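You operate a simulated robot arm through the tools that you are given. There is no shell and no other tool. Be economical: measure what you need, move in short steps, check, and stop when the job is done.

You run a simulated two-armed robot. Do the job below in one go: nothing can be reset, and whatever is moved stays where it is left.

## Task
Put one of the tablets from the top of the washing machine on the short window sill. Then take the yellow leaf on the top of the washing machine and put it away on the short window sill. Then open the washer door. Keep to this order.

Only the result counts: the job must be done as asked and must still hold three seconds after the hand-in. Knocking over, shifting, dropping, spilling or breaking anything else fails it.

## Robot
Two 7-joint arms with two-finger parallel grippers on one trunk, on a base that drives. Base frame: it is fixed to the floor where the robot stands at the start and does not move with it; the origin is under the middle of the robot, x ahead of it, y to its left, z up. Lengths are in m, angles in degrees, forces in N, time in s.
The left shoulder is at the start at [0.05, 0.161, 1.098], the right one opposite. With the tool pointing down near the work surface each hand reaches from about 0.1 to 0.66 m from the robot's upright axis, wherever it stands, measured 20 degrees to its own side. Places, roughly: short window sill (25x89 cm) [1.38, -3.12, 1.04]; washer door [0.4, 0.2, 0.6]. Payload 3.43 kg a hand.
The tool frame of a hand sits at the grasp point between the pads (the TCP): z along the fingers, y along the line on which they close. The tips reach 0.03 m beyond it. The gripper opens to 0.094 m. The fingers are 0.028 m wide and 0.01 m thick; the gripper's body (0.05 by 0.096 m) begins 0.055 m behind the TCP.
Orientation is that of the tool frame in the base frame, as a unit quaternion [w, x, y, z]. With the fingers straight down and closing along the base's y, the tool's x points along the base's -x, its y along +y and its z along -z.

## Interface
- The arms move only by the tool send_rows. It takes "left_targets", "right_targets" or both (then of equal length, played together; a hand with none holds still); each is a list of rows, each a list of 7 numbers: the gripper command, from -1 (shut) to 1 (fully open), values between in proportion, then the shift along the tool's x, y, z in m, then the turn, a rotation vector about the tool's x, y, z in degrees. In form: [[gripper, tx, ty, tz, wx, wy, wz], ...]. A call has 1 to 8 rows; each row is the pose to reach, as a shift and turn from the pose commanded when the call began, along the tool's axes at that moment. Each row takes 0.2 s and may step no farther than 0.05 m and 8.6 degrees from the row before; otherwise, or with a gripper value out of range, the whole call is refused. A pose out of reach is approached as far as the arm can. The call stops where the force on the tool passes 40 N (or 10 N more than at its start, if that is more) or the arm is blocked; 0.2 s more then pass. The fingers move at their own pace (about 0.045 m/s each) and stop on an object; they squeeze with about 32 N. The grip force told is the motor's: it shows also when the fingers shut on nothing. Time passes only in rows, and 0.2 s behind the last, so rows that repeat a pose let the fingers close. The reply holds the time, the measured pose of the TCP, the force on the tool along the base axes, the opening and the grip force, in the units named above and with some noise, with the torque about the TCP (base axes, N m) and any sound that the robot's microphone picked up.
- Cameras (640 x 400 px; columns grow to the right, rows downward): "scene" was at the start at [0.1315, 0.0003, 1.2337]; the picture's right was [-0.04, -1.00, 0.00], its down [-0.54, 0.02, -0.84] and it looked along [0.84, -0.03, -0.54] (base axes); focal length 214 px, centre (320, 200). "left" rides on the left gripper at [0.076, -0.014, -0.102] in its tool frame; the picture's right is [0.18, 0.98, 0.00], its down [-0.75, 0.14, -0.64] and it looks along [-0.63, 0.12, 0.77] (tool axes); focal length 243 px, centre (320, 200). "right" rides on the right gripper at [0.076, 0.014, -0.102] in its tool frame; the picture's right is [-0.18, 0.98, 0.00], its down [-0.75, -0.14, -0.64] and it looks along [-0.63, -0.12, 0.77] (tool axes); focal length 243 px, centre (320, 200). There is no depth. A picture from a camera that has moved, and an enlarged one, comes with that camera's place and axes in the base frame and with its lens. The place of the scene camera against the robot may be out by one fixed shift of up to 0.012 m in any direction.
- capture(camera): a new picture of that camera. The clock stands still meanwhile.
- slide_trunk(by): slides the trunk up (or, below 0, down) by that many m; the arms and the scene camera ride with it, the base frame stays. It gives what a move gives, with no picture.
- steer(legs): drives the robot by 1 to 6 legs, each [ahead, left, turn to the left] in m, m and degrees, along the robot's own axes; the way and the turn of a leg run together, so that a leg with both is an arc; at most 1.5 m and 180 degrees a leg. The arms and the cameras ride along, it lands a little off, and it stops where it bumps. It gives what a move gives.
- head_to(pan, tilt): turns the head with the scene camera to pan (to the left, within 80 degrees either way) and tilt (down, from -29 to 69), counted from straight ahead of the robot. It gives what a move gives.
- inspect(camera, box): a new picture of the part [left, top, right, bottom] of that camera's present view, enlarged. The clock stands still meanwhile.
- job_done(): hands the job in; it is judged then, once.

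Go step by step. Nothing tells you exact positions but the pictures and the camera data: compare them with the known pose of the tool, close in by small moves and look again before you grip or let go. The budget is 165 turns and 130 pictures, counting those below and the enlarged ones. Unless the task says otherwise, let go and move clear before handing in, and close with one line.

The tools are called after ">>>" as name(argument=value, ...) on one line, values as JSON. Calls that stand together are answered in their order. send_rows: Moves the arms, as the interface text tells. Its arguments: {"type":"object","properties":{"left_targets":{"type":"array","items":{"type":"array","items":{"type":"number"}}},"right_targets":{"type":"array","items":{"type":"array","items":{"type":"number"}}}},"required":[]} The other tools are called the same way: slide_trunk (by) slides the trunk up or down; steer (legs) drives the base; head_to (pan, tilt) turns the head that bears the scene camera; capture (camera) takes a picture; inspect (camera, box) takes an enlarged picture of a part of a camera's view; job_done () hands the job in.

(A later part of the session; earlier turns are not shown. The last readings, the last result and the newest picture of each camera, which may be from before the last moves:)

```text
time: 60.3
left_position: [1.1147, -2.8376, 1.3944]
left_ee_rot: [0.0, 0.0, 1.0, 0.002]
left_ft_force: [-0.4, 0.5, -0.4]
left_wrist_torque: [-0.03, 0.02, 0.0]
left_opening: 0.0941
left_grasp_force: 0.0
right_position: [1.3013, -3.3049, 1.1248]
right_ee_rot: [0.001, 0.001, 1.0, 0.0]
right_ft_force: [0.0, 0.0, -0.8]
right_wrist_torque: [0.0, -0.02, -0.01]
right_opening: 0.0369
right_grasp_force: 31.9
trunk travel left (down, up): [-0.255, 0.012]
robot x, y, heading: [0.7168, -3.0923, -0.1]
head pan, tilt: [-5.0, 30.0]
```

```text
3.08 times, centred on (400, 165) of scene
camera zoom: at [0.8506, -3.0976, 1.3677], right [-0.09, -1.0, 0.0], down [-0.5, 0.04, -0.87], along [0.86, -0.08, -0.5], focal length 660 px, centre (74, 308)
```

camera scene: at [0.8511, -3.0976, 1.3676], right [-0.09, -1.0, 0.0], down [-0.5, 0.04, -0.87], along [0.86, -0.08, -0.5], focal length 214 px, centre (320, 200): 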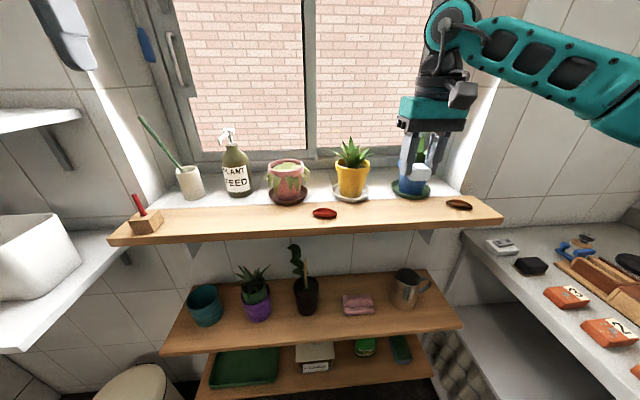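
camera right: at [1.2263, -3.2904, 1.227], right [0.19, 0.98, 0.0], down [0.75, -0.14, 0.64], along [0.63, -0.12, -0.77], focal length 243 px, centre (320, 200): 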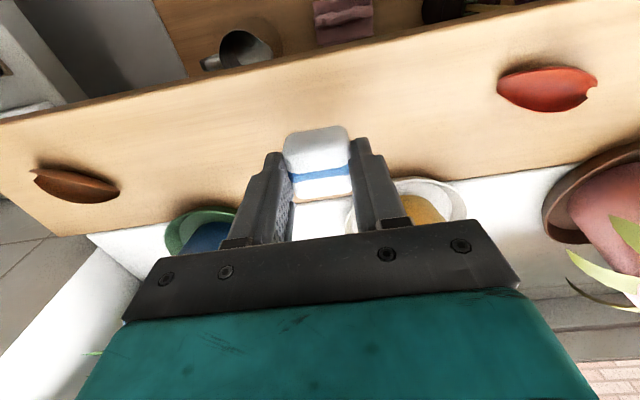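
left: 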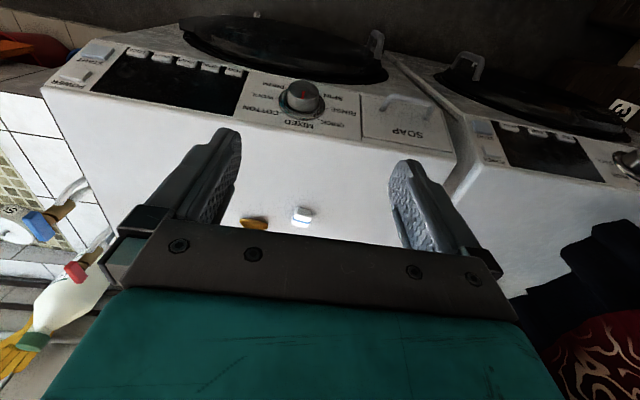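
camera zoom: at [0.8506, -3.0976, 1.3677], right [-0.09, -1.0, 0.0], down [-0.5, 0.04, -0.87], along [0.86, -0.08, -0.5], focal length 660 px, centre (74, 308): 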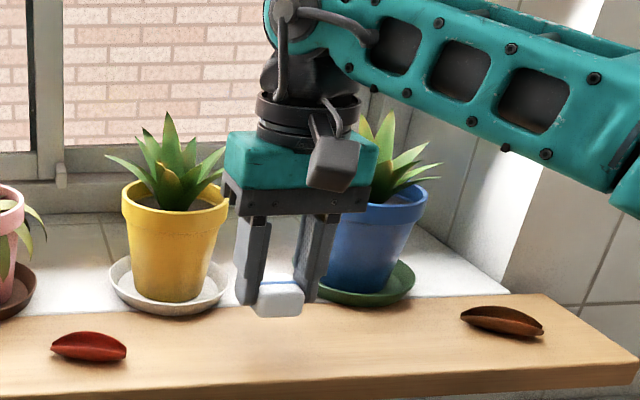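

The tablet hovers over free wood, clear of saucers and leaves. I lower slowly to contact.

>>> send_rows(right_targets=[[-1, 0, 0, 0.015, 0, 0, 0], [-1, 0, 0, 0.03, 0, 0, 0]])

>>> send_rows(right_targets=[[-1, 0, 0, 0.005, 0, 0, 0]])

>>> inspect(camera="scene", box=[300, 100, 500, 230])

```text
time: 60.9
left_position: [1.1157, -2.8375, 1.3924]
left_ee_rot: [0.0, -0.001, 1.0, 0.001]
left_ft_force: [-0.2, 0.1, 0.4]
left_wrist_torque: [0.02, -0.01, 0.0]
left_opening: 0.0939
left_grasp_force: 0.1
right_position: [1.3015, -3.3035, 1.0936]
right_ee_rot: [0.002, 0.001, 1.0, 0.001]
right_ft_force: [0.1, -1.1, 0.2]
right_wrist_torque: [0.01, 0.02, 0.01]
right_opening: 0.0368
right_grasp_force: 32.3
trunk travel left (down, up): [-0.255, 0.012]
robot x, y, heading: [0.7167, -3.0937, -0.3]
head pan, tilt: [-5.0, 30.0]
```

```text
time: 61.3
left_position: [1.116, -2.838, 1.3938]
left_ee_rot: [0.001, -0.001, 1.0, 0.001]
left_ft_force: [-0.1, -0.6, 0.4]
left_wrist_torque: [0.04, 0.0, 0.0]
left_opening: 0.0939
left_grasp_force: 0.1
right_position: [1.3019, -3.3056, 1.0891]
right_ee_rot: [0.001, 0.001, 1.0, 0.0]
right_ft_force: [-0.4, 0.8, -0.1]
right_wrist_torque: [0.0, 0.02, 0.03]
right_opening: 0.0368
right_grasp_force: 31.9
trunk travel left (down, up): [-0.255, 0.012]
robot x, y, heading: [0.7158, -3.094, -0.1]
head pan, tilt: [-5.0, 30.0]
```

```text
3.08 times, centred on (400, 165) of scene
camera zoom: at [0.8507, -3.0973, 1.3676], right [-0.09, -1.0, 0.0], down [-0.5, 0.04, -0.87], along [0.86, -0.08, -0.5], focal length 660 px, centre (74, 308)
```

zoom: 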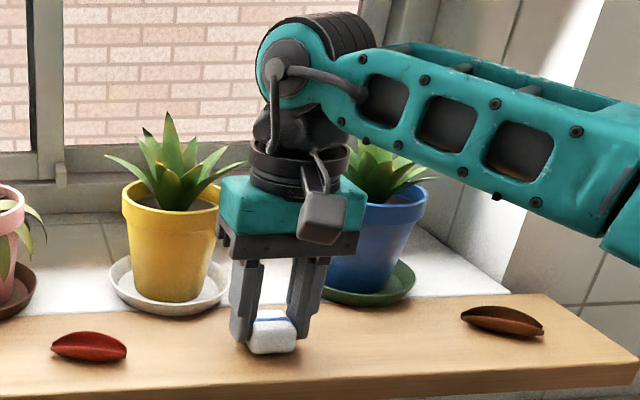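

>>> send_rows(right_targets=[[-1, 0, 0, 0.004, 0, 0, 0]])

>>> send_rows(right_targets=[[-1, 0, 0, 0.003, 0, 0, 0]])

>>> send_rows(right_targets=[[-1, 0, 0, 0.003, 0, 0, 0]])

```text
time: 61.7
left_position: [1.1145, -2.8373, 1.3926]
left_ee_rot: [0.001, 0.0, 1.0, 0.0]
left_ft_force: [-0.9, 0.0, 0.4]
left_wrist_torque: [0.0, 0.01, 0.02]
left_opening: 0.094
left_grasp_force: 0.1
right_position: [1.3025, -3.3044, 1.0862]
right_ee_rot: [0.0, 0.001, 1.0, 0.001]
right_ft_force: [0.1, -0.3, 2.3]
right_wrist_torque: [-0.03, 0.02, 0.01]
right_opening: 0.0372
right_grasp_force: 31.8
trunk travel left (down, up): [-0.255, 0.012]
robot x, y, heading: [0.7192, -3.0963, 0.1]
head pan, tilt: [-5.0, 30.0]
```

```text
time: 62.1
left_position: [1.1136, -2.8376, 1.3941]
left_ee_rot: [0.002, -0.001, 1.0, 0.0]
left_ft_force: [-0.6, -0.9, -0.3]
left_wrist_torque: [0.01, 0.02, -0.02]
left_opening: 0.0939
left_grasp_force: 0.1
right_position: [1.3026, -3.3045, 1.0867]
right_ee_rot: [0.003, 0.0, 1.0, 0.001]
right_ft_force: [-1.1, -2.2, 13.0]
right_wrist_torque: [-0.1, 0.21, -0.03]
right_opening: 0.0371
right_grasp_force: 31.8
trunk travel left (down, up): [-0.255, 0.012]
robot x, y, heading: [0.7163, -3.0916, -0.0]
head pan, tilt: [-5.0, 30.0]
```

```text
time: 62.5
left_position: [1.1126, -2.8382, 1.3938]
left_ee_rot: [0.002, 0.001, 1.0, 0.0]
left_ft_force: [-0.5, -0.1, -0.1]
left_wrist_torque: [-0.01, -0.01, 0.02]
left_opening: 0.094
left_grasp_force: 0.0
right_position: [1.3016, -3.304, 1.0859]
right_ee_rot: [0.005, 0.001, 1.0, 0.0]
right_ft_force: [-0.2, -5.3, 26.5]
right_wrist_torque: [-0.21, 0.12, 0.01]
right_opening: 0.0371
right_grasp_force: 32.0
trunk travel left (down, up): [-0.255, 0.012]
robot x, y, heading: [0.7181, -3.093, -0.2]
head pan, tilt: [-5.0, 30.0]
```

Contact with the sill (surface ≈1.049). I relieve the pressure, open and lift straight up.

>>> send_rows(right_targets=[[-1, 0, 0, -0.006, 0, 0, 0], [0.4, 0, 0, -0.006, 0, 0, 0], [0.4, 0, 0, -0.006, 0, 0, 0], [0.4, 0, 0, -0.006, 0, 0, 0], [0.4, 0, 0, -0.03, 0, 0, 0], [0.4, 0, 0, -0.06, 0, 0, 0], [0.4, 0, 0, -0.1, 0, 0, 0], [0.4, 0.02, 0, -0.14, 0, 0, 0]])

>>> capture(camera="right")

>>> inspect(camera="scene", box=[300, 100, 500, 230])

```text
time: 64.3
left_position: [1.1152, -2.8357, 1.3945]
left_ee_rot: [0.001, 0.0, 1.0, 0.0]
left_ft_force: [0.0, 0.6, 0.7]
left_wrist_torque: [0.02, -0.01, -0.04]
left_opening: 0.0942
left_grasp_force: 0.1
right_position: [1.2803, -3.304, 1.2232]
right_ee_rot: [0.001, 0.001, 1.0, 0.001]
right_ft_force: [0.5, -1.4, 1.1]
right_wrist_torque: [0.0, -0.01, 0.02]
right_opening: 0.0658
right_grasp_force: 0.0
trunk travel left (down, up): [-0.255, 0.012]
robot x, y, heading: [0.7169, -3.0949, -0.1]
head pan, tilt: [-5.0, 30.0]
```

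```text
96 pictures are left
camera right: at [1.2048, -3.2897, 1.3257], right [0.19, 0.98, 0.0], down [0.75, -0.14, 0.64], along [0.63, -0.12, -0.77], focal length 243 px, centre (320, 200)
```

right: 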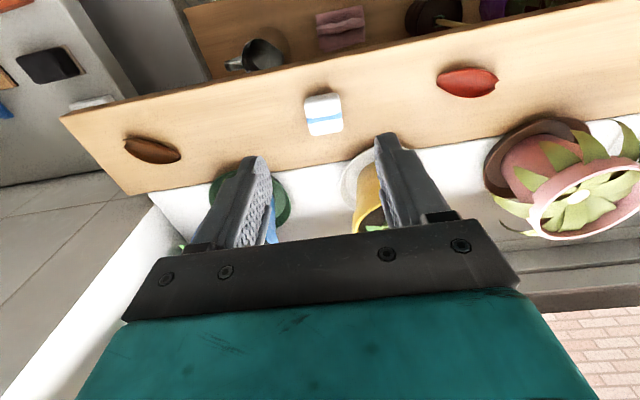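

```text
3.08 times, centred on (400, 165) of scene
camera zoom: at [0.8496, -3.0973, 1.3678], right [-0.09, -1.0, 0.0], down [-0.5, 0.04, -0.87], along [0.86, -0.08, -0.5], focal length 660 px, centre (74, 308)
```

zoom: 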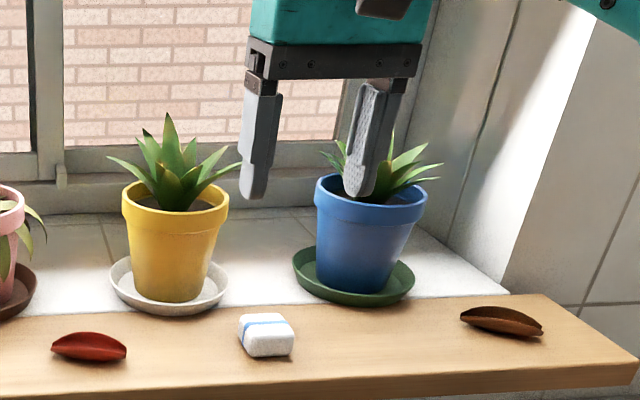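

The tablet stands free on the sill. I tuck the hand back and reverse along the same route to the washer.

>>> send_rows(right_targets=[[0.4, 0.03, 0, -0.03, 0, 0, 0], [0.4, 0.06, -0.01, -0.06, 0, 0, 0], [0.4, 0.09, -0.02, -0.09, 0, 0, 0], [0.4, 0.12, -0.03, -0.12, 0, 0, 0], [0.4, 0.15, -0.04, -0.145, 0, 0, 0], [0.4, 0.185, -0.044, -0.15, 0, 0, 0]])

>>> steer(legs=[[-0.61, 0, 0], [0, 0, -90]])

```text
time: 65.7
left_position: [1.1159, -2.8384, 1.3935]
left_ee_rot: [0.001, 0.0, 1.0, 0.001]
left_ft_force: [0.0, -0.4, 1.5]
left_wrist_torque: [-0.02, -0.01, -0.01]
left_opening: 0.0938
left_grasp_force: 0.0
right_position: [1.0956, -3.3483, 1.3708]
right_ee_rot: [0.001, 0.001, 1.0, 0.001]
right_ft_force: [-1.0, -0.3, 0.2]
right_wrist_torque: [0.05, -0.02, -0.01]
right_opening: 0.0657
right_grasp_force: 0.0
trunk travel left (down, up): [-0.255, 0.012]
robot x, y, heading: [0.7166, -3.0934, 0.0]
head pan, tilt: [-5.0, 30.0]
```

```text
time: 72.9
left_position: [0.3691, -3.485, 1.3934]
left_ee_rot: [0.002, 0.708, 0.706, 0.001]
left_ft_force: [-0.2, -0.4, -0.2]
left_wrist_torque: [-0.03, -0.02, -0.01]
left_opening: 0.0942
left_grasp_force: 0.0
right_position: [-0.1418, -3.467, 1.3693]
right_ee_rot: [0.002, 0.708, 0.707, 0.0]
right_ft_force: [-0.3, 0.4, -0.1]
right_wrist_torque: [0.02, 0.02, 0.0]
right_opening: 0.066
right_grasp_force: 0.1
trunk travel left (down, up): [-0.255, 0.012]
robot x, y, heading: [0.1152, -3.0894, -90.3]
head pan, tilt: [-5.0, 30.0]
```

>>> steer(legs=[[0, 0, 0.3], [-1.3, 0, 0]])

```text
time: 79.9
left_position: [0.3785, -2.1621, 1.3924]
left_ee_rot: [0.001, 0.722, 0.692, 0.0]
left_ft_force: [-0.1, 0.3, 0.1]
left_wrist_torque: [-0.01, -0.03, 0.0]
left_opening: 0.0944
left_grasp_force: 0.1
right_position: [-0.1311, -2.1218, 1.3703]
right_ee_rot: [0.001, 0.723, 0.691, 0.0]
right_ft_force: [-0.6, -0.3, -0.3]
right_wrist_torque: [0.02, 0.01, 0.02]
right_opening: 0.0659
right_grasp_force: 0.0
trunk travel left (down, up): [-0.255, 0.012]
robot x, y, heading: [0.1354, -1.7544, -92.4]
head pan, tilt: [-5.0, 30.0]
```

>>> steer(legs=[[0, -0.03, 2.4], [-0.6, 0, 0]])

```text
time: 83.7
left_position: [0.3665, -1.5409, 1.393]
left_ee_rot: [0.001, 0.706, 0.708, 0.0]
left_ft_force: [-0.4, 0.4, 0.4]
left_wrist_torque: [-0.02, 0.0, 0.02]
left_opening: 0.094
left_grasp_force: 0.0
right_position: [-0.1441, -1.5257, 1.37]
right_ee_rot: [0.001, 0.706, 0.708, 0.001]
right_ft_force: [-0.3, -0.1, 0.2]
right_wrist_torque: [-0.02, 0.01, -0.01]
right_opening: 0.0658
right_grasp_force: 0.0
trunk travel left (down, up): [-0.255, 0.012]
robot x, y, heading: [0.1045, -1.1447, -90.0]
head pan, tilt: [-5.0, 30.0]
```

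>>> steer(legs=[[-0.55, 0, 0], [0, -0.13, 0], [0, 0, 90]])

```text
time: 91.7
left_position: [0.3667, -0.3375, 1.3933]
left_ee_rot: [0.0, -0.01, 1.0, 0.0]
left_ft_force: [-0.5, 0.7, 0.5]
left_wrist_torque: [0.0, 0.01, 0.0]
left_opening: 0.0938
left_grasp_force: 0.1
right_position: [0.3568, -0.8468, 1.3703]
right_ee_rot: [0.001, -0.009, 1.0, 0.001]
right_ft_force: [0.6, 0.2, 0.8]
right_wrist_torque: [0.01, 0.03, -0.02]
right_opening: 0.0656
right_grasp_force: 0.0
trunk travel left (down, up): [-0.255, 0.012]
robot x, y, heading: [-0.0208, -0.5992, 0.9]
head pan, tilt: [-5.0, 30.0]
```

I return to the washer, lower the trunk and take a look at the leaf.

>>> steer(legs=[[0, 0.66, -0.9], [0.08, 0, 0]])

>>> slide_trunk(by=-0.1)

>>> capture(camera="left")

>>> capture(camera="scene")

```text
time: 94.9
left_position: [0.3715, 0.2267, 1.3923]
left_ee_rot: [-0.002, 0.026, 1.0, 0.014]
left_ft_force: [0.5, -0.4, 0.4]
left_wrist_torque: [0.03, -0.03, -0.01]
left_opening: 0.0939
left_grasp_force: 0.1
right_position: [0.3446, -0.2711, 1.3701]
right_ee_rot: [0.002, 0.011, 1.0, 0.003]
right_ft_force: [0.4, -0.3, -0.5]
right_wrist_torque: [-0.01, -0.03, 0.01]
right_opening: 0.0657
right_grasp_force: 0.1
trunk travel left (down, up): [-0.255, 0.012]
robot x, y, heading: [-0.0289, -0.0039, -1.4]
head pan, tilt: [-5.0, 30.0]
stopped in leg 1: the robot was blocked; the commanded pose is now the measured one
```

```text
time: 96.2
left_position: [0.3728, 0.2326, 1.2899]
left_ee_rot: [-0.005, 0.021, 1.0, 0.011]
left_ft_force: [-1.1, -1.3, 0.8]
left_wrist_torque: [0.01, -0.06, -0.02]
left_opening: 0.094
left_grasp_force: 0.0
right_position: [0.3464, -0.2683, 1.2694]
right_ee_rot: [0.0, 0.012, 1.0, 0.001]
right_ft_force: [-0.3, -0.4, 0.0]
right_wrist_torque: [-0.04, -0.04, -0.03]
right_opening: 0.0658
right_grasp_force: 0.0
trunk travel left (down, up): [-0.155, 0.112]
robot x, y, heading: [-0.0315, -0.0028, -1.0]
head pan, tilt: [-5.0, 30.0]
```

```text
94 pictures are left
camera left: at [0.297, 0.2202, 1.3932], right [-0.14, 0.99, 0.02], down [0.77, 0.09, 0.64], along [0.63, 0.11, -0.77], focal length 243 px, centre (320, 200)
```

left: 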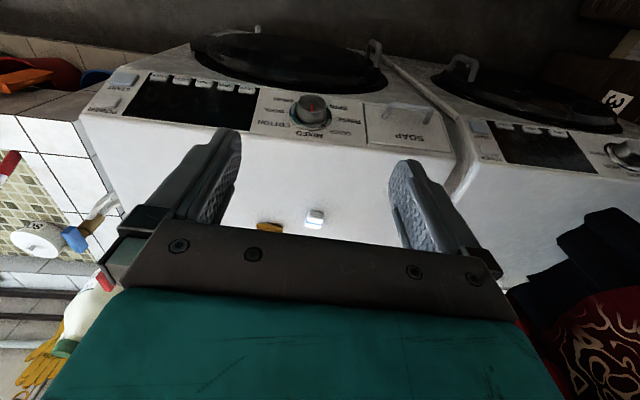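

```text
93 pictures are left
camera scene: at [0.1049, -0.013, 1.2676], right [-0.11, -0.99, 0.0], down [-0.5, 0.05, -0.87], along [0.86, -0.09, -0.5], focal length 214 px, centre (320, 200)
```

scene: 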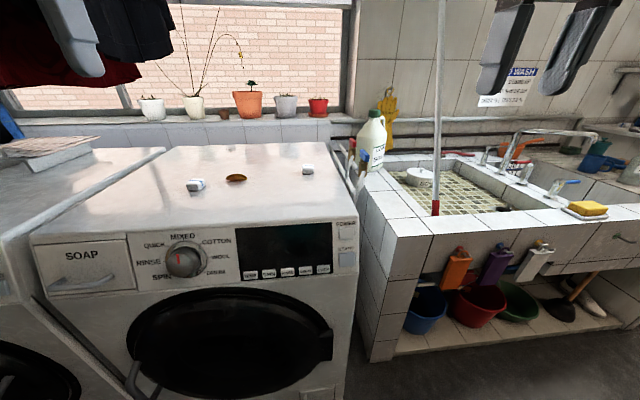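

Something (probably hanging laundry) stopped the raised left arm; the trunk is lower now. I lower to the starting height and check the left side.

>>> slide_trunk(by=-0.03)

>>> head_to(pan=50, tilt=5)

>>> capture(camera="scene")

```text
time: 96.9
left_position: [0.3733, 0.2326, 1.2586]
left_ee_rot: [-0.004, 0.023, 1.0, 0.011]
left_ft_force: [0.0, -0.6, -0.1]
left_wrist_torque: [0.0, -0.01, 0.03]
left_opening: 0.0939
left_grasp_force: 0.1
right_position: [0.3464, -0.2691, 1.2394]
right_ee_rot: [0.001, 0.012, 1.0, 0.001]
right_ft_force: [0.1, 0.2, -0.6]
right_wrist_torque: [0.0, 0.02, 0.0]
right_opening: 0.0656
right_grasp_force: 0.0
trunk travel left (down, up): [-0.125, 0.142]
robot x, y, heading: [-0.0276, -0.0032, -1.2]
head pan, tilt: [-5.0, 30.0]
```

```text
time: 98.2
left_position: [0.3732, 0.2316, 1.2608]
left_ee_rot: [-0.004, 0.023, 1.0, 0.012]
left_ft_force: [0.5, 0.1, 0.0]
left_wrist_torque: [-0.02, 0.0, -0.02]
left_opening: 0.094
left_grasp_force: 0.0
right_position: [0.3455, -0.2681, 1.2403]
right_ee_rot: [0.001, 0.011, 1.0, 0.002]
right_ft_force: [-0.1, 0.1, 0.0]
right_wrist_torque: [-0.06, -0.02, 0.0]
right_opening: 0.0658
right_grasp_force: 0.0
trunk travel left (down, up): [-0.125, 0.142]
robot x, y, heading: [-0.0248, -0.0058, -1.0]
head pan, tilt: [50.0, 5.0]
```

```text
92 pictures are left
camera scene: at [0.0758, 0.066, 1.2781], right [0.75, -0.66, 0.0], down [-0.06, -0.07, -1.0], along [0.66, 0.75, -0.09], focal length 214 px, centre (320, 200)
```

scene: 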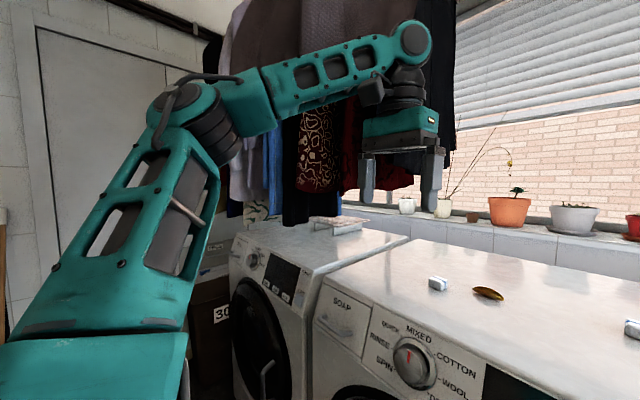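

The left elbow had met the hanging laundry; I'll stay clear of it. I drive forward slightly and bring the left hand over the leaf, turning it so that the fingers close across the leaf.

>>> steer(legs=[[0.095, 0, 1]])

>>> send_rows(left_targets=[[1, -0.02, -0.005, 0.0, 0, 0, 8.5], [1, -0.045, -0.01, 0.01, 0, 0, 17], [1, -0.07, -0.02, 0.02, 0, 0, 25.5], [1, -0.1, -0.03, 0.03, 0, 0, 34], [1, -0.13, -0.04, 0.045, 0, 0, 42.5], [1, -0.15, -0.05, 0.06, 0, 0, 51], [1, -0.17, -0.055, 0.08, 0, 0, 59.5], [1, -0.19, -0.06, 0.1, 0, 0, 68]])

>>> capture(camera="left")

```text
time: 99.3
left_position: [0.465, 0.2381, 1.2585]
left_ee_rot: [-0.005, 0.014, 1.0, 0.012]
left_ft_force: [-0.1, 0.5, 0.5]
left_wrist_torque: [0.01, 0.01, -0.06]
left_opening: 0.0937
left_grasp_force: 0.0
right_position: [0.4464, -0.2631, 1.2407]
right_ee_rot: [0.002, 0.004, 1.0, 0.0]
right_ft_force: [0.6, -0.4, 0.6]
right_wrist_torque: [-0.01, 0.04, 0.0]
right_opening: 0.0659
right_grasp_force: 0.1
trunk travel left (down, up): [-0.125, 0.142]
robot x, y, heading: [0.0686, -0.0054, -0.6]
head pan, tilt: [50.0, 5.0]
```

```text
time: 101.1
left_position: [0.5803, 0.2249, 1.1488]
left_ee_rot: [-0.009, 0.565, 0.825, 0.008]
left_ft_force: [-0.3, 0.4, -1.4]
left_wrist_torque: [0.01, 0.0, -0.02]
left_opening: 0.0938
left_grasp_force: 0.1
left hand out of reach, approached as far as the arm can: row 2, 3, 4, 5, 6, 7, 8
right_position: [0.446, -0.2648, 1.2405]
right_ee_rot: [0.001, 0.004, 1.0, 0.001]
right_ft_force: [0.1, -0.2, -0.4]
right_wrist_torque: [0.02, -0.03, 0.0]
right_opening: 0.0657
right_grasp_force: 0.1
trunk travel left (down, up): [-0.125, 0.142]
robot x, y, heading: [0.0687, -0.0104, -0.3]
head pan, tilt: [50.0, 5.0]
```

```text
91 pictures are left
camera left: at [0.5388, 0.288, 1.2535], right [0.85, 0.53, 0.01], down [0.41, -0.67, 0.63], along [0.33, -0.53, -0.78], focal length 243 px, centre (320, 200)
```

left: 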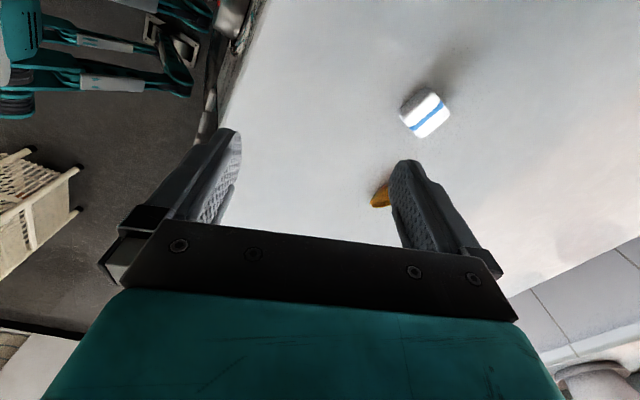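

The hand is short of reach at this height. I lower it a little to see whether reach improves.

>>> send_rows(left_targets=[[1, 0, 0, 0.03, 0, 0, 7], [1, 0, 0, 0.06, 0, 0, 14], [1, 0, 0, 0.08, 0, 0, 21]])

>>> capture(camera="left")

```text
time: 101.9
left_position: [0.581, 0.2245, 1.0641]
left_ee_rot: [-0.012, 0.713, 0.701, 0.005]
left_ft_force: [0.1, -0.3, 0.0]
left_wrist_torque: [0.0, 0.01, 0.03]
left_opening: 0.0939
left_grasp_force: 0.0
right_position: [0.4448, -0.2629, 1.2402]
right_ee_rot: [0.001, 0.004, 1.0, 0.0]
right_ft_force: [0.0, 0.1, 0.6]
right_wrist_torque: [-0.02, 0.01, 0.01]
right_opening: 0.0658
right_grasp_force: 0.0
trunk travel left (down, up): [-0.125, 0.142]
robot x, y, heading: [0.0679, -0.0051, -0.4]
head pan, tilt: [50.0, 5.0]
```

```text
90 pictures are left
camera left: at [0.5669, 0.2988, 1.1696], right [0.99, 0.17, 0.0], down [0.13, -0.77, 0.62], along [0.1, -0.62, -0.78], focal length 243 px, centre (320, 200)
```

left: 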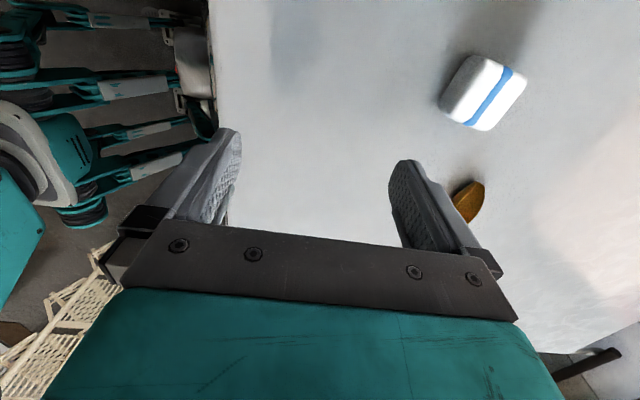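

Low down it reaches, and the fingers now close along x. The leaf is near [0.722, 0.168]; I move over it.

>>> send_rows(left_targets=[[0.5, -0.02, 0.03, 0.0, 0, 0, 0], [0.5, -0.04, 0.065, 0.005, 0, 0, 0], [0.5, -0.055, 0.1, 0.01, 0, 0, 0], [0.5, -0.057, 0.125, 0.014, 0, 0, 0], [0.5, -0.057, 0.141, 0.014, 0, 0, 0]])

>>> capture(camera="left")

```text
time: 103.1
left_position: [0.617, 0.2226, 1.0367]
left_ee_rot: [-0.01, 0.711, 0.703, 0.006]
left_ft_force: [0.7, 0.2, 0.3]
left_wrist_torque: [0.02, 0.02, -0.01]
left_opening: 0.0705
left_grasp_force: 0.0
left hand out of reach, approached as far as the arm can: row 1, 2, 3, 4, 5
right_position: [0.445, -0.2636, 1.2402]
right_ee_rot: [0.001, 0.003, 1.0, 0.0]
right_ft_force: [0.8, -0.3, -0.1]
right_wrist_torque: [-0.02, 0.01, -0.03]
right_opening: 0.066
right_grasp_force: 0.0
trunk travel left (down, up): [-0.125, 0.142]
robot x, y, heading: [0.0708, -0.0094, -0.5]
head pan, tilt: [50.0, 5.0]
```

```text
89 pictures are left
camera left: at [0.603, 0.2979, 1.1427], right [0.99, 0.17, 0.0], down [0.14, -0.77, 0.62], along [0.1, -0.62, -0.78], focal length 243 px, centre (320, 200)
```

left: 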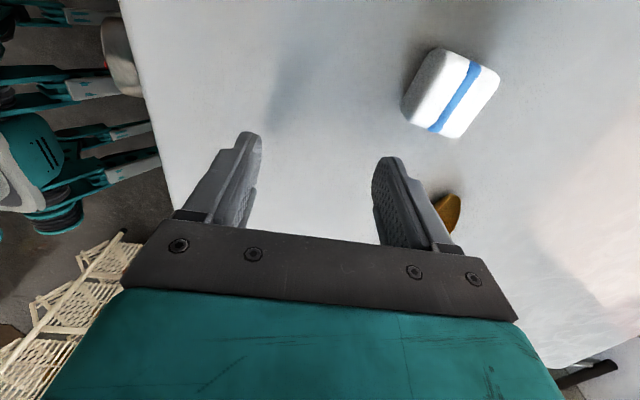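

Turned this way the arm can't stretch far enough. I go back to the unturned hand, and then will tilt the fingers forward to gain reach.

>>> send_rows(left_targets=[[0.8, 0, -0.02, -0.03, 0, 0, -8.5], [1, 0, -0.04, -0.05, 0, 0, -17], [1, 0, -0.06, -0.06, 0, 0, -25.5], [1, 0, -0.08, -0.06, 0, 0, -34], [1, 0, -0.09, -0.06, 0, 0, -42.5], [1, 0, -0.09, -0.06, 0, 0, -51], [1, 0, -0.09, -0.06, 0, 0, -59.5], [1, 0, -0.09, -0.06, 0, 0, -68]])

>>> send_rows(left_targets=[[1, 0, 0, 0, 0, 0, -8], [1, 0, 0, 0, 0, 0, -16], [1, 0, 0, 0, 0, 0, -22.5]])

```text
time: 104.9
left_position: [0.5212, 0.223, 1.098]
left_ee_rot: [-0.006, 0.196, 0.981, 0.01]
left_ft_force: [-0.3, 0.7, 0.2]
left_wrist_torque: [0.01, 0.03, 0.02]
left_opening: 0.094
left_grasp_force: 0.1
right_position: [0.4444, -0.2628, 1.2393]
right_ee_rot: [0.0, 0.003, 1.0, 0.0]
right_ft_force: [-0.3, -0.2, 0.1]
right_wrist_torque: [0.0, 0.03, 0.02]
right_opening: 0.0654
right_grasp_force: 0.0
trunk travel left (down, up): [-0.125, 0.142]
robot x, y, heading: [0.0611, -0.0106, -0.6]
head pan, tilt: [50.0, 5.0]
```

```text
time: 105.7
left_position: [0.5217, 0.2209, 1.0962]
left_ee_rot: [-0.004, 0.001, 1.0, 0.011]
left_ft_force: [-0.2, -0.4, -0.1]
left_wrist_torque: [0.01, -0.01, 0.02]
left_opening: 0.0942
left_grasp_force: 0.1
right_position: [0.445, -0.2648, 1.2402]
right_ee_rot: [0.001, 0.004, 1.0, 0.001]
right_ft_force: [0.1, 0.2, 0.0]
right_wrist_torque: [-0.02, 0.0, 0.0]
right_opening: 0.0656
right_grasp_force: 0.1
trunk travel left (down, up): [-0.125, 0.142]
robot x, y, heading: [0.0696, -0.0042, -0.6]
head pan, tilt: [50.0, 5.0]
```

>>> send_rows(left_targets=[[1, -0.03, -0.01, 0.015, 0, 0, 0], [1, -0.07, -0.025, 0.03, 0, 0, 0], [1, -0.11, -0.04, 0.036, 0, 0, 0], [1, -0.155, -0.053, 0.036, 0, 0, 0], [1, -0.198, -0.053, 0.036, 0, 0, 0]])

>>> capture(camera="left")

```text
time: 106.9
left_position: [0.6159, 0.2252, 1.0444]
left_ee_rot: [-0.005, 0.002, 1.0, 0.011]
left_ft_force: [0.1, -0.3, -0.5]
left_wrist_torque: [0.01, -0.01, -0.01]
left_opening: 0.0937
left_grasp_force: 0.0
left hand out of reach, approached as far as the arm can: row 3, 4, 5
right_position: [0.4445, -0.2642, 1.2404]
right_ee_rot: [0.001, 0.003, 1.0, 0.001]
right_ft_force: [0.3, -0.3, -0.4]
right_wrist_torque: [0.01, 0.0, -0.03]
right_opening: 0.0658
right_grasp_force: 0.0
trunk travel left (down, up): [-0.125, 0.142]
robot x, y, heading: [0.0657, -0.0103, -0.4]
head pan, tilt: [50.0, 5.0]
```

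```text
88 pictures are left
camera left: at [0.54, 0.2094, 1.1484], right [-0.18, 0.98, 0.02], down [0.76, 0.12, 0.64], along [0.63, 0.13, -0.77], focal length 243 px, centre (320, 200)
```

left: 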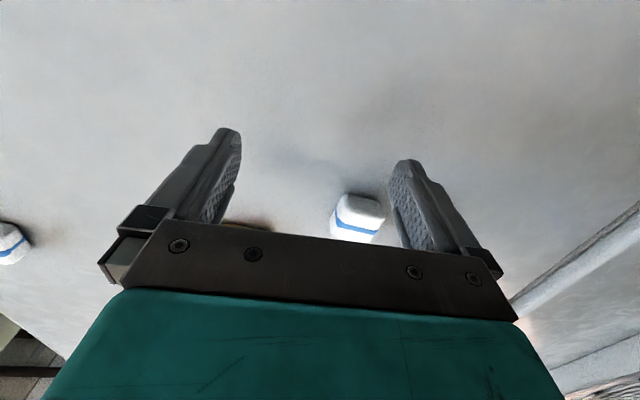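

Still short by about 10 cm. I tilt the hand so the fingers point forward, which extends the reach while both fingertips stay level.

>>> send_rows(left_targets=[[1, 0.02, -0.01, -0.02, 0, 0, 0], [1, 0.03, -0.02, -0.03, 0, -8, 0], [1, 0.03, -0.03, -0.03, 0, -16, 0], [1, 0.02, -0.04, -0.03, 0, -24, 0], [1, 0.0, -0.05, -0.03, 0, -32, 0], [1, -0.03, -0.055, -0.03, 0, -36, 0], [1, -0.06, -0.057, -0.03, 0, -36, 0]])

>>> capture(camera="left")

```text
time: 108.5
left_position: [0.6724, 0.1671, 1.0723]
left_ee_rot: [0.304, 0.006, 0.952, 0.01]
left_ft_force: [-0.6, 0.6, 0.1]
left_wrist_torque: [0.0, 0.01, 0.0]
left_opening: 0.0938
left_grasp_force: 0.0
right_position: [0.4458, -0.2648, 1.2399]
right_ee_rot: [0.0, 0.005, 1.0, 0.0]
right_ft_force: [0.0, -0.1, 1.2]
right_wrist_torque: [-0.01, 0.03, 0.0]
right_opening: 0.0658
right_grasp_force: 0.0
trunk travel left (down, up): [-0.125, 0.142]
robot x, y, heading: [0.0639, -0.0069, -0.6]
head pan, tilt: [50.0, 5.0]
```

```text
87 pictures are left
camera left: at [0.5504, 0.1527, 1.1112], right [-0.14, 0.99, -0.09], down [0.24, 0.12, 0.96], along [0.96, 0.12, -0.25], focal length 243 px, centre (320, 200)
```

left: 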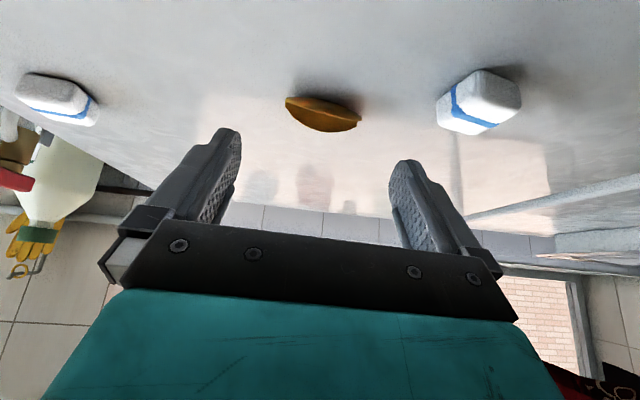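

Good: with a 35° tilt the leaf is within reach. It lies from [0.713, 0.141] to [0.728, 0.203]; I yaw the hand about 14° to line up with it and come down partway.

>>> send_rows(left_targets=[[1, -0.003, 0.002, 0.012, 2.7, 0, 3.8], [1, -0.006, 0.004, 0.028, 5.4, 0, 7.7], [1, -0.009, 0.005, 0.042, 8.0, 0, 11.5], [1, -0.0112, 0.005, 0.053, 8.0, 0, 11.5]])

>>> capture(camera="left")

>>> head_to(pan=12, tilt=30)

>>> capture(camera="scene")

```text
time: 109.5
left_position: [0.7126, 0.1742, 1.0373]
left_ee_rot: [0.301, 0.123, 0.945, -0.026]
left_ft_force: [0.4, 0.2, 0.2]
left_wrist_torque: [0.03, -0.01, 0.03]
left_opening: 0.094
left_grasp_force: 0.1
right_position: [0.4455, -0.2622, 1.2403]
right_ee_rot: [0.001, 0.004, 1.0, 0.001]
right_ft_force: [-0.5, -0.1, -0.2]
right_wrist_torque: [0.03, 0.0, -0.01]
right_opening: 0.0657
right_grasp_force: 0.1
trunk travel left (down, up): [-0.125, 0.142]
robot x, y, heading: [0.0656, -0.0068, -0.5]
head pan, tilt: [50.0, 5.0]
```

```text
86 pictures are left
camera left: at [0.5898, 0.1885, 1.0779], right [0.1, 0.99, -0.08], down [0.27, 0.05, 0.96], along [0.96, -0.12, -0.26], focal length 243 px, centre (320, 200)
```

left: 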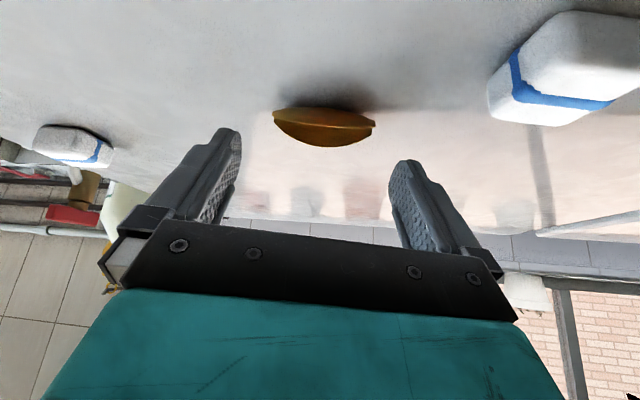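

```text
time: 110.5
left_position: [0.7114, 0.1726, 1.0376]
left_ee_rot: [0.301, 0.121, 0.945, -0.026]
left_ft_force: [-0.1, 0.6, 0.1]
left_wrist_torque: [-0.01, 0.0, 0.01]
left_opening: 0.094
left_grasp_force: 0.0
right_position: [0.4437, -0.2646, 1.2395]
right_ee_rot: [0.001, 0.004, 1.0, 0.0]
right_ft_force: [-0.4, 0.5, -0.5]
right_wrist_torque: [-0.01, 0.02, -0.03]
right_opening: 0.0657
right_grasp_force: 0.0
trunk travel left (down, up): [-0.125, 0.142]
robot x, y, heading: [0.0695, -0.0051, -0.3]
head pan, tilt: [12.0, 30.0]
```

```text
85 pictures are left
camera scene: at [0.1983, 0.0146, 1.2377], right [0.2, -0.98, 0.0], down [-0.49, -0.1, -0.87], along [0.85, 0.18, -0.5], focal length 214 px, centre (320, 200)
```

scene: 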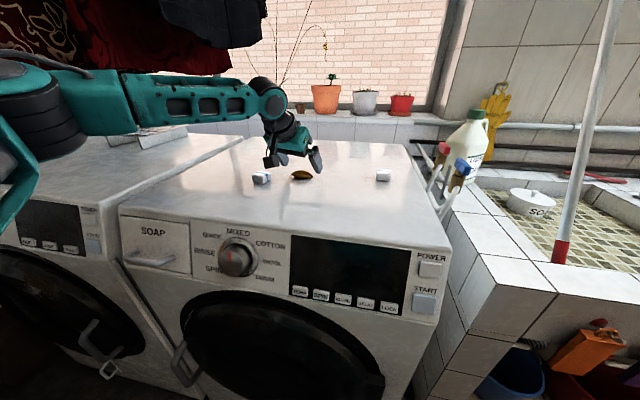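

The leaf is centred between the fingers. I lower the last 18 mm and close.

>>> send_rows(left_targets=[[1, 0.005, -0.0007, 0.0075, 0, 0, 0], [1, 0.01, -0.0014, 0.0145, 0, 0, 0], [0.4, 0.01, -0.0014, 0.0145, 0, 0, 0]])

>>> capture(camera="left")

```text
time: 111.3
left_position: [0.7105, 0.1727, 1.0179]
left_ee_rot: [0.303, 0.122, 0.945, -0.026]
left_ft_force: [-0.7, -0.1, 0.5]
left_wrist_torque: [0.0, -0.01, -0.01]
left_opening: 0.0658
left_grasp_force: 0.0
right_position: [0.4451, -0.2642, 1.2405]
right_ee_rot: [0.001, 0.003, 1.0, 0.001]
right_ft_force: [0.6, 0.5, 0.4]
right_wrist_torque: [-0.02, 0.01, -0.02]
right_opening: 0.0656
right_grasp_force: 0.0
trunk travel left (down, up): [-0.125, 0.142]
robot x, y, heading: [0.0676, -0.0086, -0.1]
head pan, tilt: [12.0, 30.0]
```

```text
84 pictures are left
camera left: at [0.5885, 0.1881, 1.0585], right [0.1, 0.99, -0.08], down [0.27, 0.05, 0.96], along [0.96, -0.12, -0.26], focal length 243 px, centre (320, 200)
```

left: 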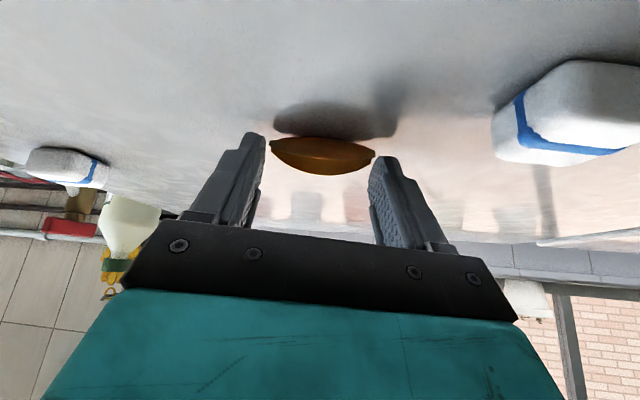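

The fingertips just bracket the leaf; I advance 7 mm more and close.

>>> send_rows(left_targets=[[0.4, -0.0055, 0.0015, 0.004, 0, 0, 0], [-0.2, -0.0055, 0.0015, 0.004, 0, 0, 0], [-1, -0.0055, 0.0015, 0.004, 0, 0, 0], [-1, -0.0055, 0.0015, 0.004, 0, 0, 0], [-1, -0.0055, 0.0015, 0.004, 0, 0, 0]])

>>> capture(camera="left")

```text
time: 112.5
left_position: [0.7128, 0.1759, 1.0207]
left_ee_rot: [0.302, 0.122, 0.945, -0.026]
left_ft_force: [0.2, 0.2, -0.6]
left_wrist_torque: [0.02, 0.02, 0.05]
left_opening: 0.0529
left_grasp_force: 32.5
left hand out of reach, approached as far as the arm can: row 1, 2, 3, 4, 5
right_position: [0.4449, -0.2644, 1.2401]
right_ee_rot: [0.001, 0.003, 1.0, 0.001]
right_ft_force: [0.4, -0.1, 0.2]
right_wrist_torque: [0.01, -0.02, -0.03]
right_opening: 0.0658
right_grasp_force: 0.0
trunk travel left (down, up): [-0.125, 0.142]
robot x, y, heading: [0.067, -0.0062, -0.6]
head pan, tilt: [12.0, 30.0]
```

```text
83 pictures are left
camera left: at [0.5906, 0.1909, 1.0603], right [0.1, 0.99, -0.08], down [0.27, 0.05, 0.96], along [0.96, -0.12, -0.26], focal length 243 px, centre (320, 200)
```

left: 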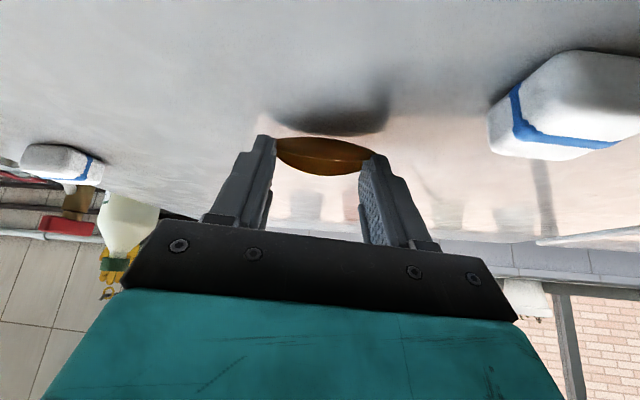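

Gripped at 0.053 m. I lift a little and check the hold.

>>> send_rows(left_targets=[[-1, 0.0, -0.003, -0.012, 0, 0, 0], [-1, 0.002, -0.005, -0.025, 0, 0, 0], [-1, 0.006, -0.008, -0.04, 0, 0, 0]])

>>> capture(camera="left")

```text
time: 113.3
left_position: [0.6815, 0.175, 1.0487]
left_ee_rot: [0.3, 0.122, 0.946, -0.026]
left_ft_force: [-0.4, 0.0, 0.3]
left_wrist_torque: [0.01, -0.04, -0.02]
left_opening: 0.0525
left_grasp_force: 31.7
right_position: [0.4454, -0.264, 1.2413]
right_ee_rot: [0.001, 0.003, 1.0, 0.001]
right_ft_force: [-0.6, 0.2, -0.3]
right_wrist_torque: [0.02, -0.01, 0.0]
right_opening: 0.0657
right_grasp_force: 0.1
trunk travel left (down, up): [-0.125, 0.142]
robot x, y, heading: [0.0634, -0.0055, -0.3]
head pan, tilt: [12.0, 30.0]
```

```text
82 pictures are left
camera left: at [0.5601, 0.19, 1.0892], right [0.1, 0.99, -0.08], down [0.27, 0.05, 0.96], along [0.96, -0.12, -0.26], focal length 243 px, centre (320, 200)
```

left: 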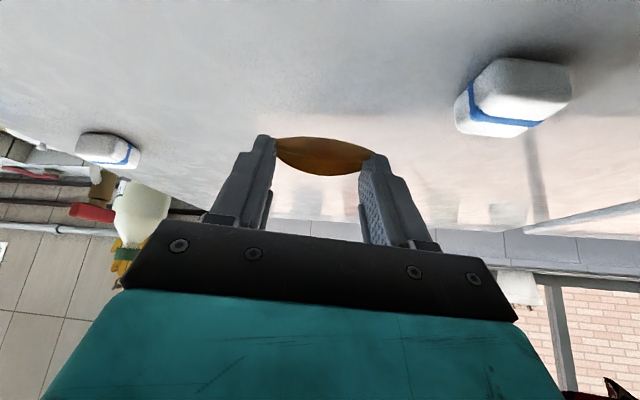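

The leaf is held securely. I retract and lift it with the tilt kept so that it can be set down flat later.

>>> send_rows(left_targets=[[-1, 0.012, -0.001, -0.036, 0, 0, 0], [-1, 0.024, -0.002, -0.074, 0, 0, 0], [-1, 0.037, -0.003, -0.112, 0, 0, 0], [-1, 0.05, -0.005, -0.152, 0, 0, 0], [-1, 0.064, -0.006, -0.193, 0, 0, 0], [-1, 0.078, -0.008, -0.234, 0, 0, 0], [-1, 0.093, -0.009, -0.274, 0, 0, 0]])

>>> capture(camera="left")

```text
time: 115.0
left_position: [0.4554, 0.2201, 1.2175]
left_ee_rot: [0.302, 0.122, 0.945, -0.026]
left_ft_force: [-0.2, 0.1, 0.3]
left_wrist_torque: [-0.01, -0.01, 0.03]
left_opening: 0.0529
left_grasp_force: 32.2
right_position: [0.4441, -0.2631, 1.2404]
right_ee_rot: [0.002, 0.004, 1.0, 0.0]
right_ft_force: [0.1, 0.4, 0.0]
right_wrist_torque: [0.0, -0.02, -0.03]
right_opening: 0.0656
right_grasp_force: 0.0
trunk travel left (down, up): [-0.125, 0.142]
robot x, y, heading: [0.0667, -0.0036, -0.4]
head pan, tilt: [12.0, 30.0]
```

```text
81 pictures are left
camera left: at [0.3321, 0.2362, 1.2587], right [0.1, 0.99, -0.08], down [0.27, 0.05, 0.96], along [0.96, -0.12, -0.26], focal length 243 px, centre (320, 200)
```

left: 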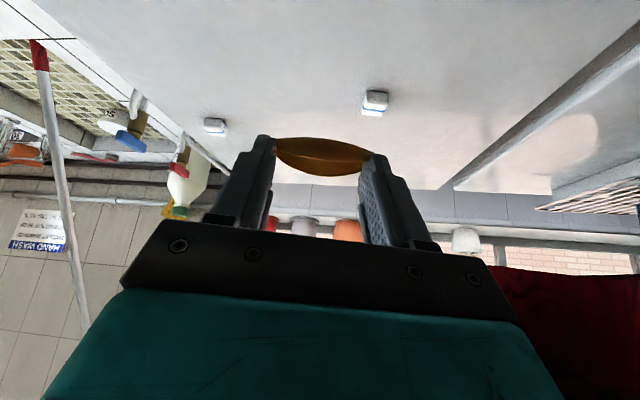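

I drive back along the known route: back, right to y≈-0.6, raise the trunk, turn, and go down the aisle.

>>> steer(legs=[[-0.09, 0, 0.4], [0, -0.6, 0]])

>>> slide_trunk(by=0.13)

>>> steer(legs=[[0, 0, -90], [0, 0.125, 0]])

```text
time: 119.0
left_position: [0.365, -0.3787, 1.2191]
left_ee_rot: [0.301, 0.121, 0.946, -0.025]
left_ft_force: [0.6, 0.1, 0.1]
left_wrist_torque: [0.03, 0.0, 0.0]
left_opening: 0.0529
left_grasp_force: 31.9
right_position: [0.3559, -0.8643, 1.2397]
right_ee_rot: [0.002, 0.001, 1.0, 0.001]
right_ft_force: [0.2, -1.3, 0.4]
right_wrist_torque: [0.0, -0.02, -0.01]
right_opening: 0.0657
right_grasp_force: 0.0
trunk travel left (down, up): [-0.125, 0.142]
robot x, y, heading: [-0.022, -0.6064, -0.2]
head pan, tilt: [12.0, 30.0]
```

```text
time: 120.6
left_position: [0.3638, -0.3788, 1.3485]
left_ee_rot: [0.301, 0.12, 0.946, -0.026]
left_ft_force: [-0.5, -0.4, 0.4]
left_wrist_torque: [0.04, 0.02, 0.0]
left_opening: 0.053
left_grasp_force: 31.9
right_position: [0.3559, -0.8635, 1.3694]
right_ee_rot: [0.001, 0.002, 1.0, 0.001]
right_ft_force: [-0.7, -0.1, 1.0]
right_wrist_torque: [-0.02, 0.0, 0.01]
right_opening: 0.0658
right_grasp_force: 0.0
trunk travel left (down, up): [-0.255, 0.012]
robot x, y, heading: [-0.0201, -0.6074, -0.4]
head pan, tilt: [12.0, 30.0]
```

```text
time: 125.8
left_position: [0.3111, -1.0124, 1.3473]
left_ee_rot: [0.19, 0.767, 0.566, -0.236]
left_ft_force: [0.5, 0.1, -0.1]
left_wrist_torque: [0.01, 0.01, -0.01]
left_opening: 0.0528
left_grasp_force: 31.8
right_position: [-0.1717, -0.9803, 1.3698]
right_ee_rot: [0.001, 0.726, 0.688, 0.0]
right_ft_force: [1.0, -0.2, -0.2]
right_wrist_torque: [0.01, 0.04, 0.03]
right_opening: 0.0661
right_grasp_force: 0.1
trunk travel left (down, up): [-0.255, 0.012]
robot x, y, heading: [0.1006, -0.6166, -93.2]
head pan, tilt: [12.0, 30.0]
```

>>> steer(legs=[[0, 0.01, 3.2], [1.1, 0, 0]])

>>> steer(legs=[[1.4, 0, 0]])

```text
time: 131.8
left_position: [0.3085, -2.0885, 1.3473]
left_ee_rot: [0.191, 0.764, 0.57, -0.234]
left_ft_force: [-0.1, 0.3, -0.7]
left_wrist_torque: [-0.01, 0.0, -0.02]
left_opening: 0.053
left_grasp_force: 31.7
right_position: [-0.1743, -2.0621, 1.3694]
right_ee_rot: [0.002, 0.721, 0.693, 0.0]
right_ft_force: [-0.3, 0.1, -0.8]
right_wrist_torque: [-0.01, 0.01, 0.0]
right_opening: 0.0656
right_grasp_force: 0.1
trunk travel left (down, up): [-0.255, 0.012]
robot x, y, heading: [0.0919, -1.689, -92.3]
head pan, tilt: [12.0, 30.0]
```

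```text
time: 138.9
left_position: [0.2548, -3.5087, 1.3482]
left_ee_rot: [0.191, 0.764, 0.57, -0.234]
left_ft_force: [0.6, 0.3, 0.5]
left_wrist_torque: [0.03, -0.02, -0.01]
left_opening: 0.0527
left_grasp_force: 31.9
right_position: [-0.23, -3.483, 1.3702]
right_ee_rot: [0.002, 0.721, 0.693, 0.0]
right_ft_force: [-0.6, -0.3, 0.7]
right_wrist_torque: [-0.02, 0.0, 0.0]
right_opening: 0.0657
right_grasp_force: 0.1
trunk travel left (down, up): [-0.255, 0.012]
robot x, y, heading: [0.0387, -3.1158, -92.2]
head pan, tilt: [12.0, 30.0]
```

>>> steer(legs=[[0, 0, 92.2], [0.5, 0.03, 0]])

>>> head_to(pan=0, tilt=30)

>>> capture(camera="scene")

>>> capture(camera="left")

```text
time: 145.8
left_position: [0.9328, -2.8478, 1.3475]
left_ee_rot: [0.302, 0.118, 0.946, -0.024]
left_ft_force: [0.6, 0.9, -0.6]
left_wrist_torque: [0.02, 0.01, -0.01]
left_opening: 0.0528
left_grasp_force: 32.3
right_position: [0.9274, -3.3312, 1.3705]
right_ee_rot: [0.001, -0.002, 1.0, 0.001]
right_ft_force: [-0.5, 0.3, 0.4]
right_wrist_torque: [-0.02, 0.02, 0.07]
right_opening: 0.0657
right_grasp_force: 0.1
trunk travel left (down, up): [-0.255, 0.012]
robot x, y, heading: [0.5473, -3.0804, 0.4]
head pan, tilt: [12.0, 30.0]
```

```text
time: 146.5
left_position: [0.9325, -2.8478, 1.3489]
left_ee_rot: [0.303, 0.117, 0.946, -0.023]
left_ft_force: [-0.1, -0.4, -0.7]
left_wrist_torque: [0.02, 0.02, -0.02]
left_opening: 0.053
left_grasp_force: 32.2
right_position: [0.9275, -3.3338, 1.3703]
right_ee_rot: [0.001, -0.002, 1.0, 0.001]
right_ft_force: [-0.1, 0.0, -1.0]
right_wrist_torque: [0.01, -0.01, -0.01]
right_opening: 0.066
right_grasp_force: 0.1
trunk travel left (down, up): [-0.255, 0.012]
robot x, y, heading: [0.5485, -3.0772, 0.4]
head pan, tilt: [0.0, 30.0]
```

```text
80 pictures are left
camera scene: at [0.6795, -3.0754, 1.3677], right [0.0, -1.0, 0.0], down [-0.5, 0.0, -0.87], along [0.87, 0.0, -0.5], focal length 214 px, centre (320, 200)
```

scene: 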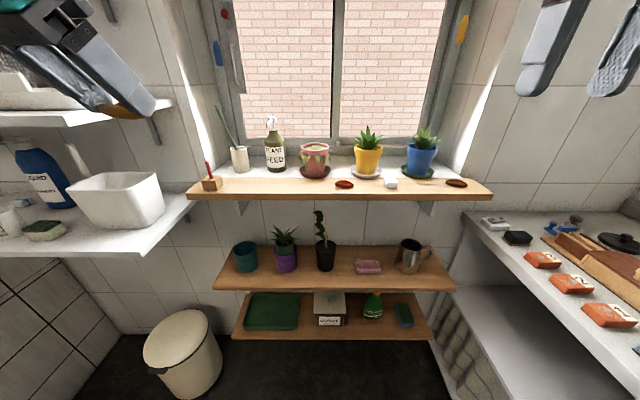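

```text
79 pictures are left
camera left: at [0.8098, -2.8339, 1.3885], right [0.09, 0.99, -0.08], down [0.27, 0.06, 0.96], along [0.96, -0.1, -0.26], focal length 243 px, centre (320, 200)
```

left: 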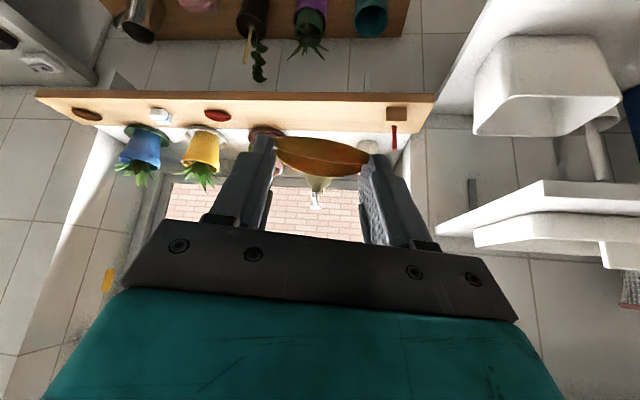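

Both the tablet and sill items are as left. The free stretch for the leaf is around [1.31, -2.95], in front of the bottle and pink pot. I drive closer and bring the hand over it.

>>> steer(legs=[[0.15, 0, -0.4]])

>>> capture(camera="left")

```text
time: 147.9
left_position: [1.0802, -2.8494, 1.3477]
left_ee_rot: [0.301, 0.12, 0.946, -0.025]
left_ft_force: [1.0, -0.3, -1.0]
left_wrist_torque: [0.0, 0.02, -0.02]
left_opening: 0.0529
left_grasp_force: 32.3
right_position: [1.0714, -3.3349, 1.3693]
right_ee_rot: [0.0, 0.001, 1.0, 0.001]
right_ft_force: [-0.5, -0.1, 0.4]
right_wrist_torque: [0.01, 0.0, -0.01]
right_opening: 0.0655
right_grasp_force: 0.1
trunk travel left (down, up): [-0.255, 0.012]
robot x, y, heading: [0.6948, -3.0797, -0.1]
head pan, tilt: [0.0, 30.0]
```

```text
78 pictures are left
camera left: at [0.9581, -2.8351, 1.3883], right [0.09, 0.99, -0.08], down [0.27, 0.05, 0.96], along [0.96, -0.11, -0.26], focal length 243 px, centre (320, 200)
```

left: 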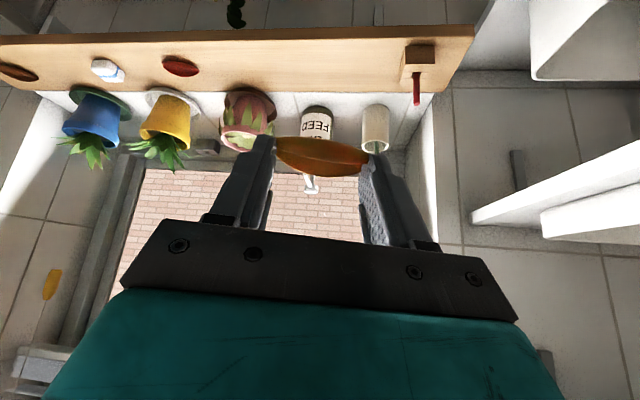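

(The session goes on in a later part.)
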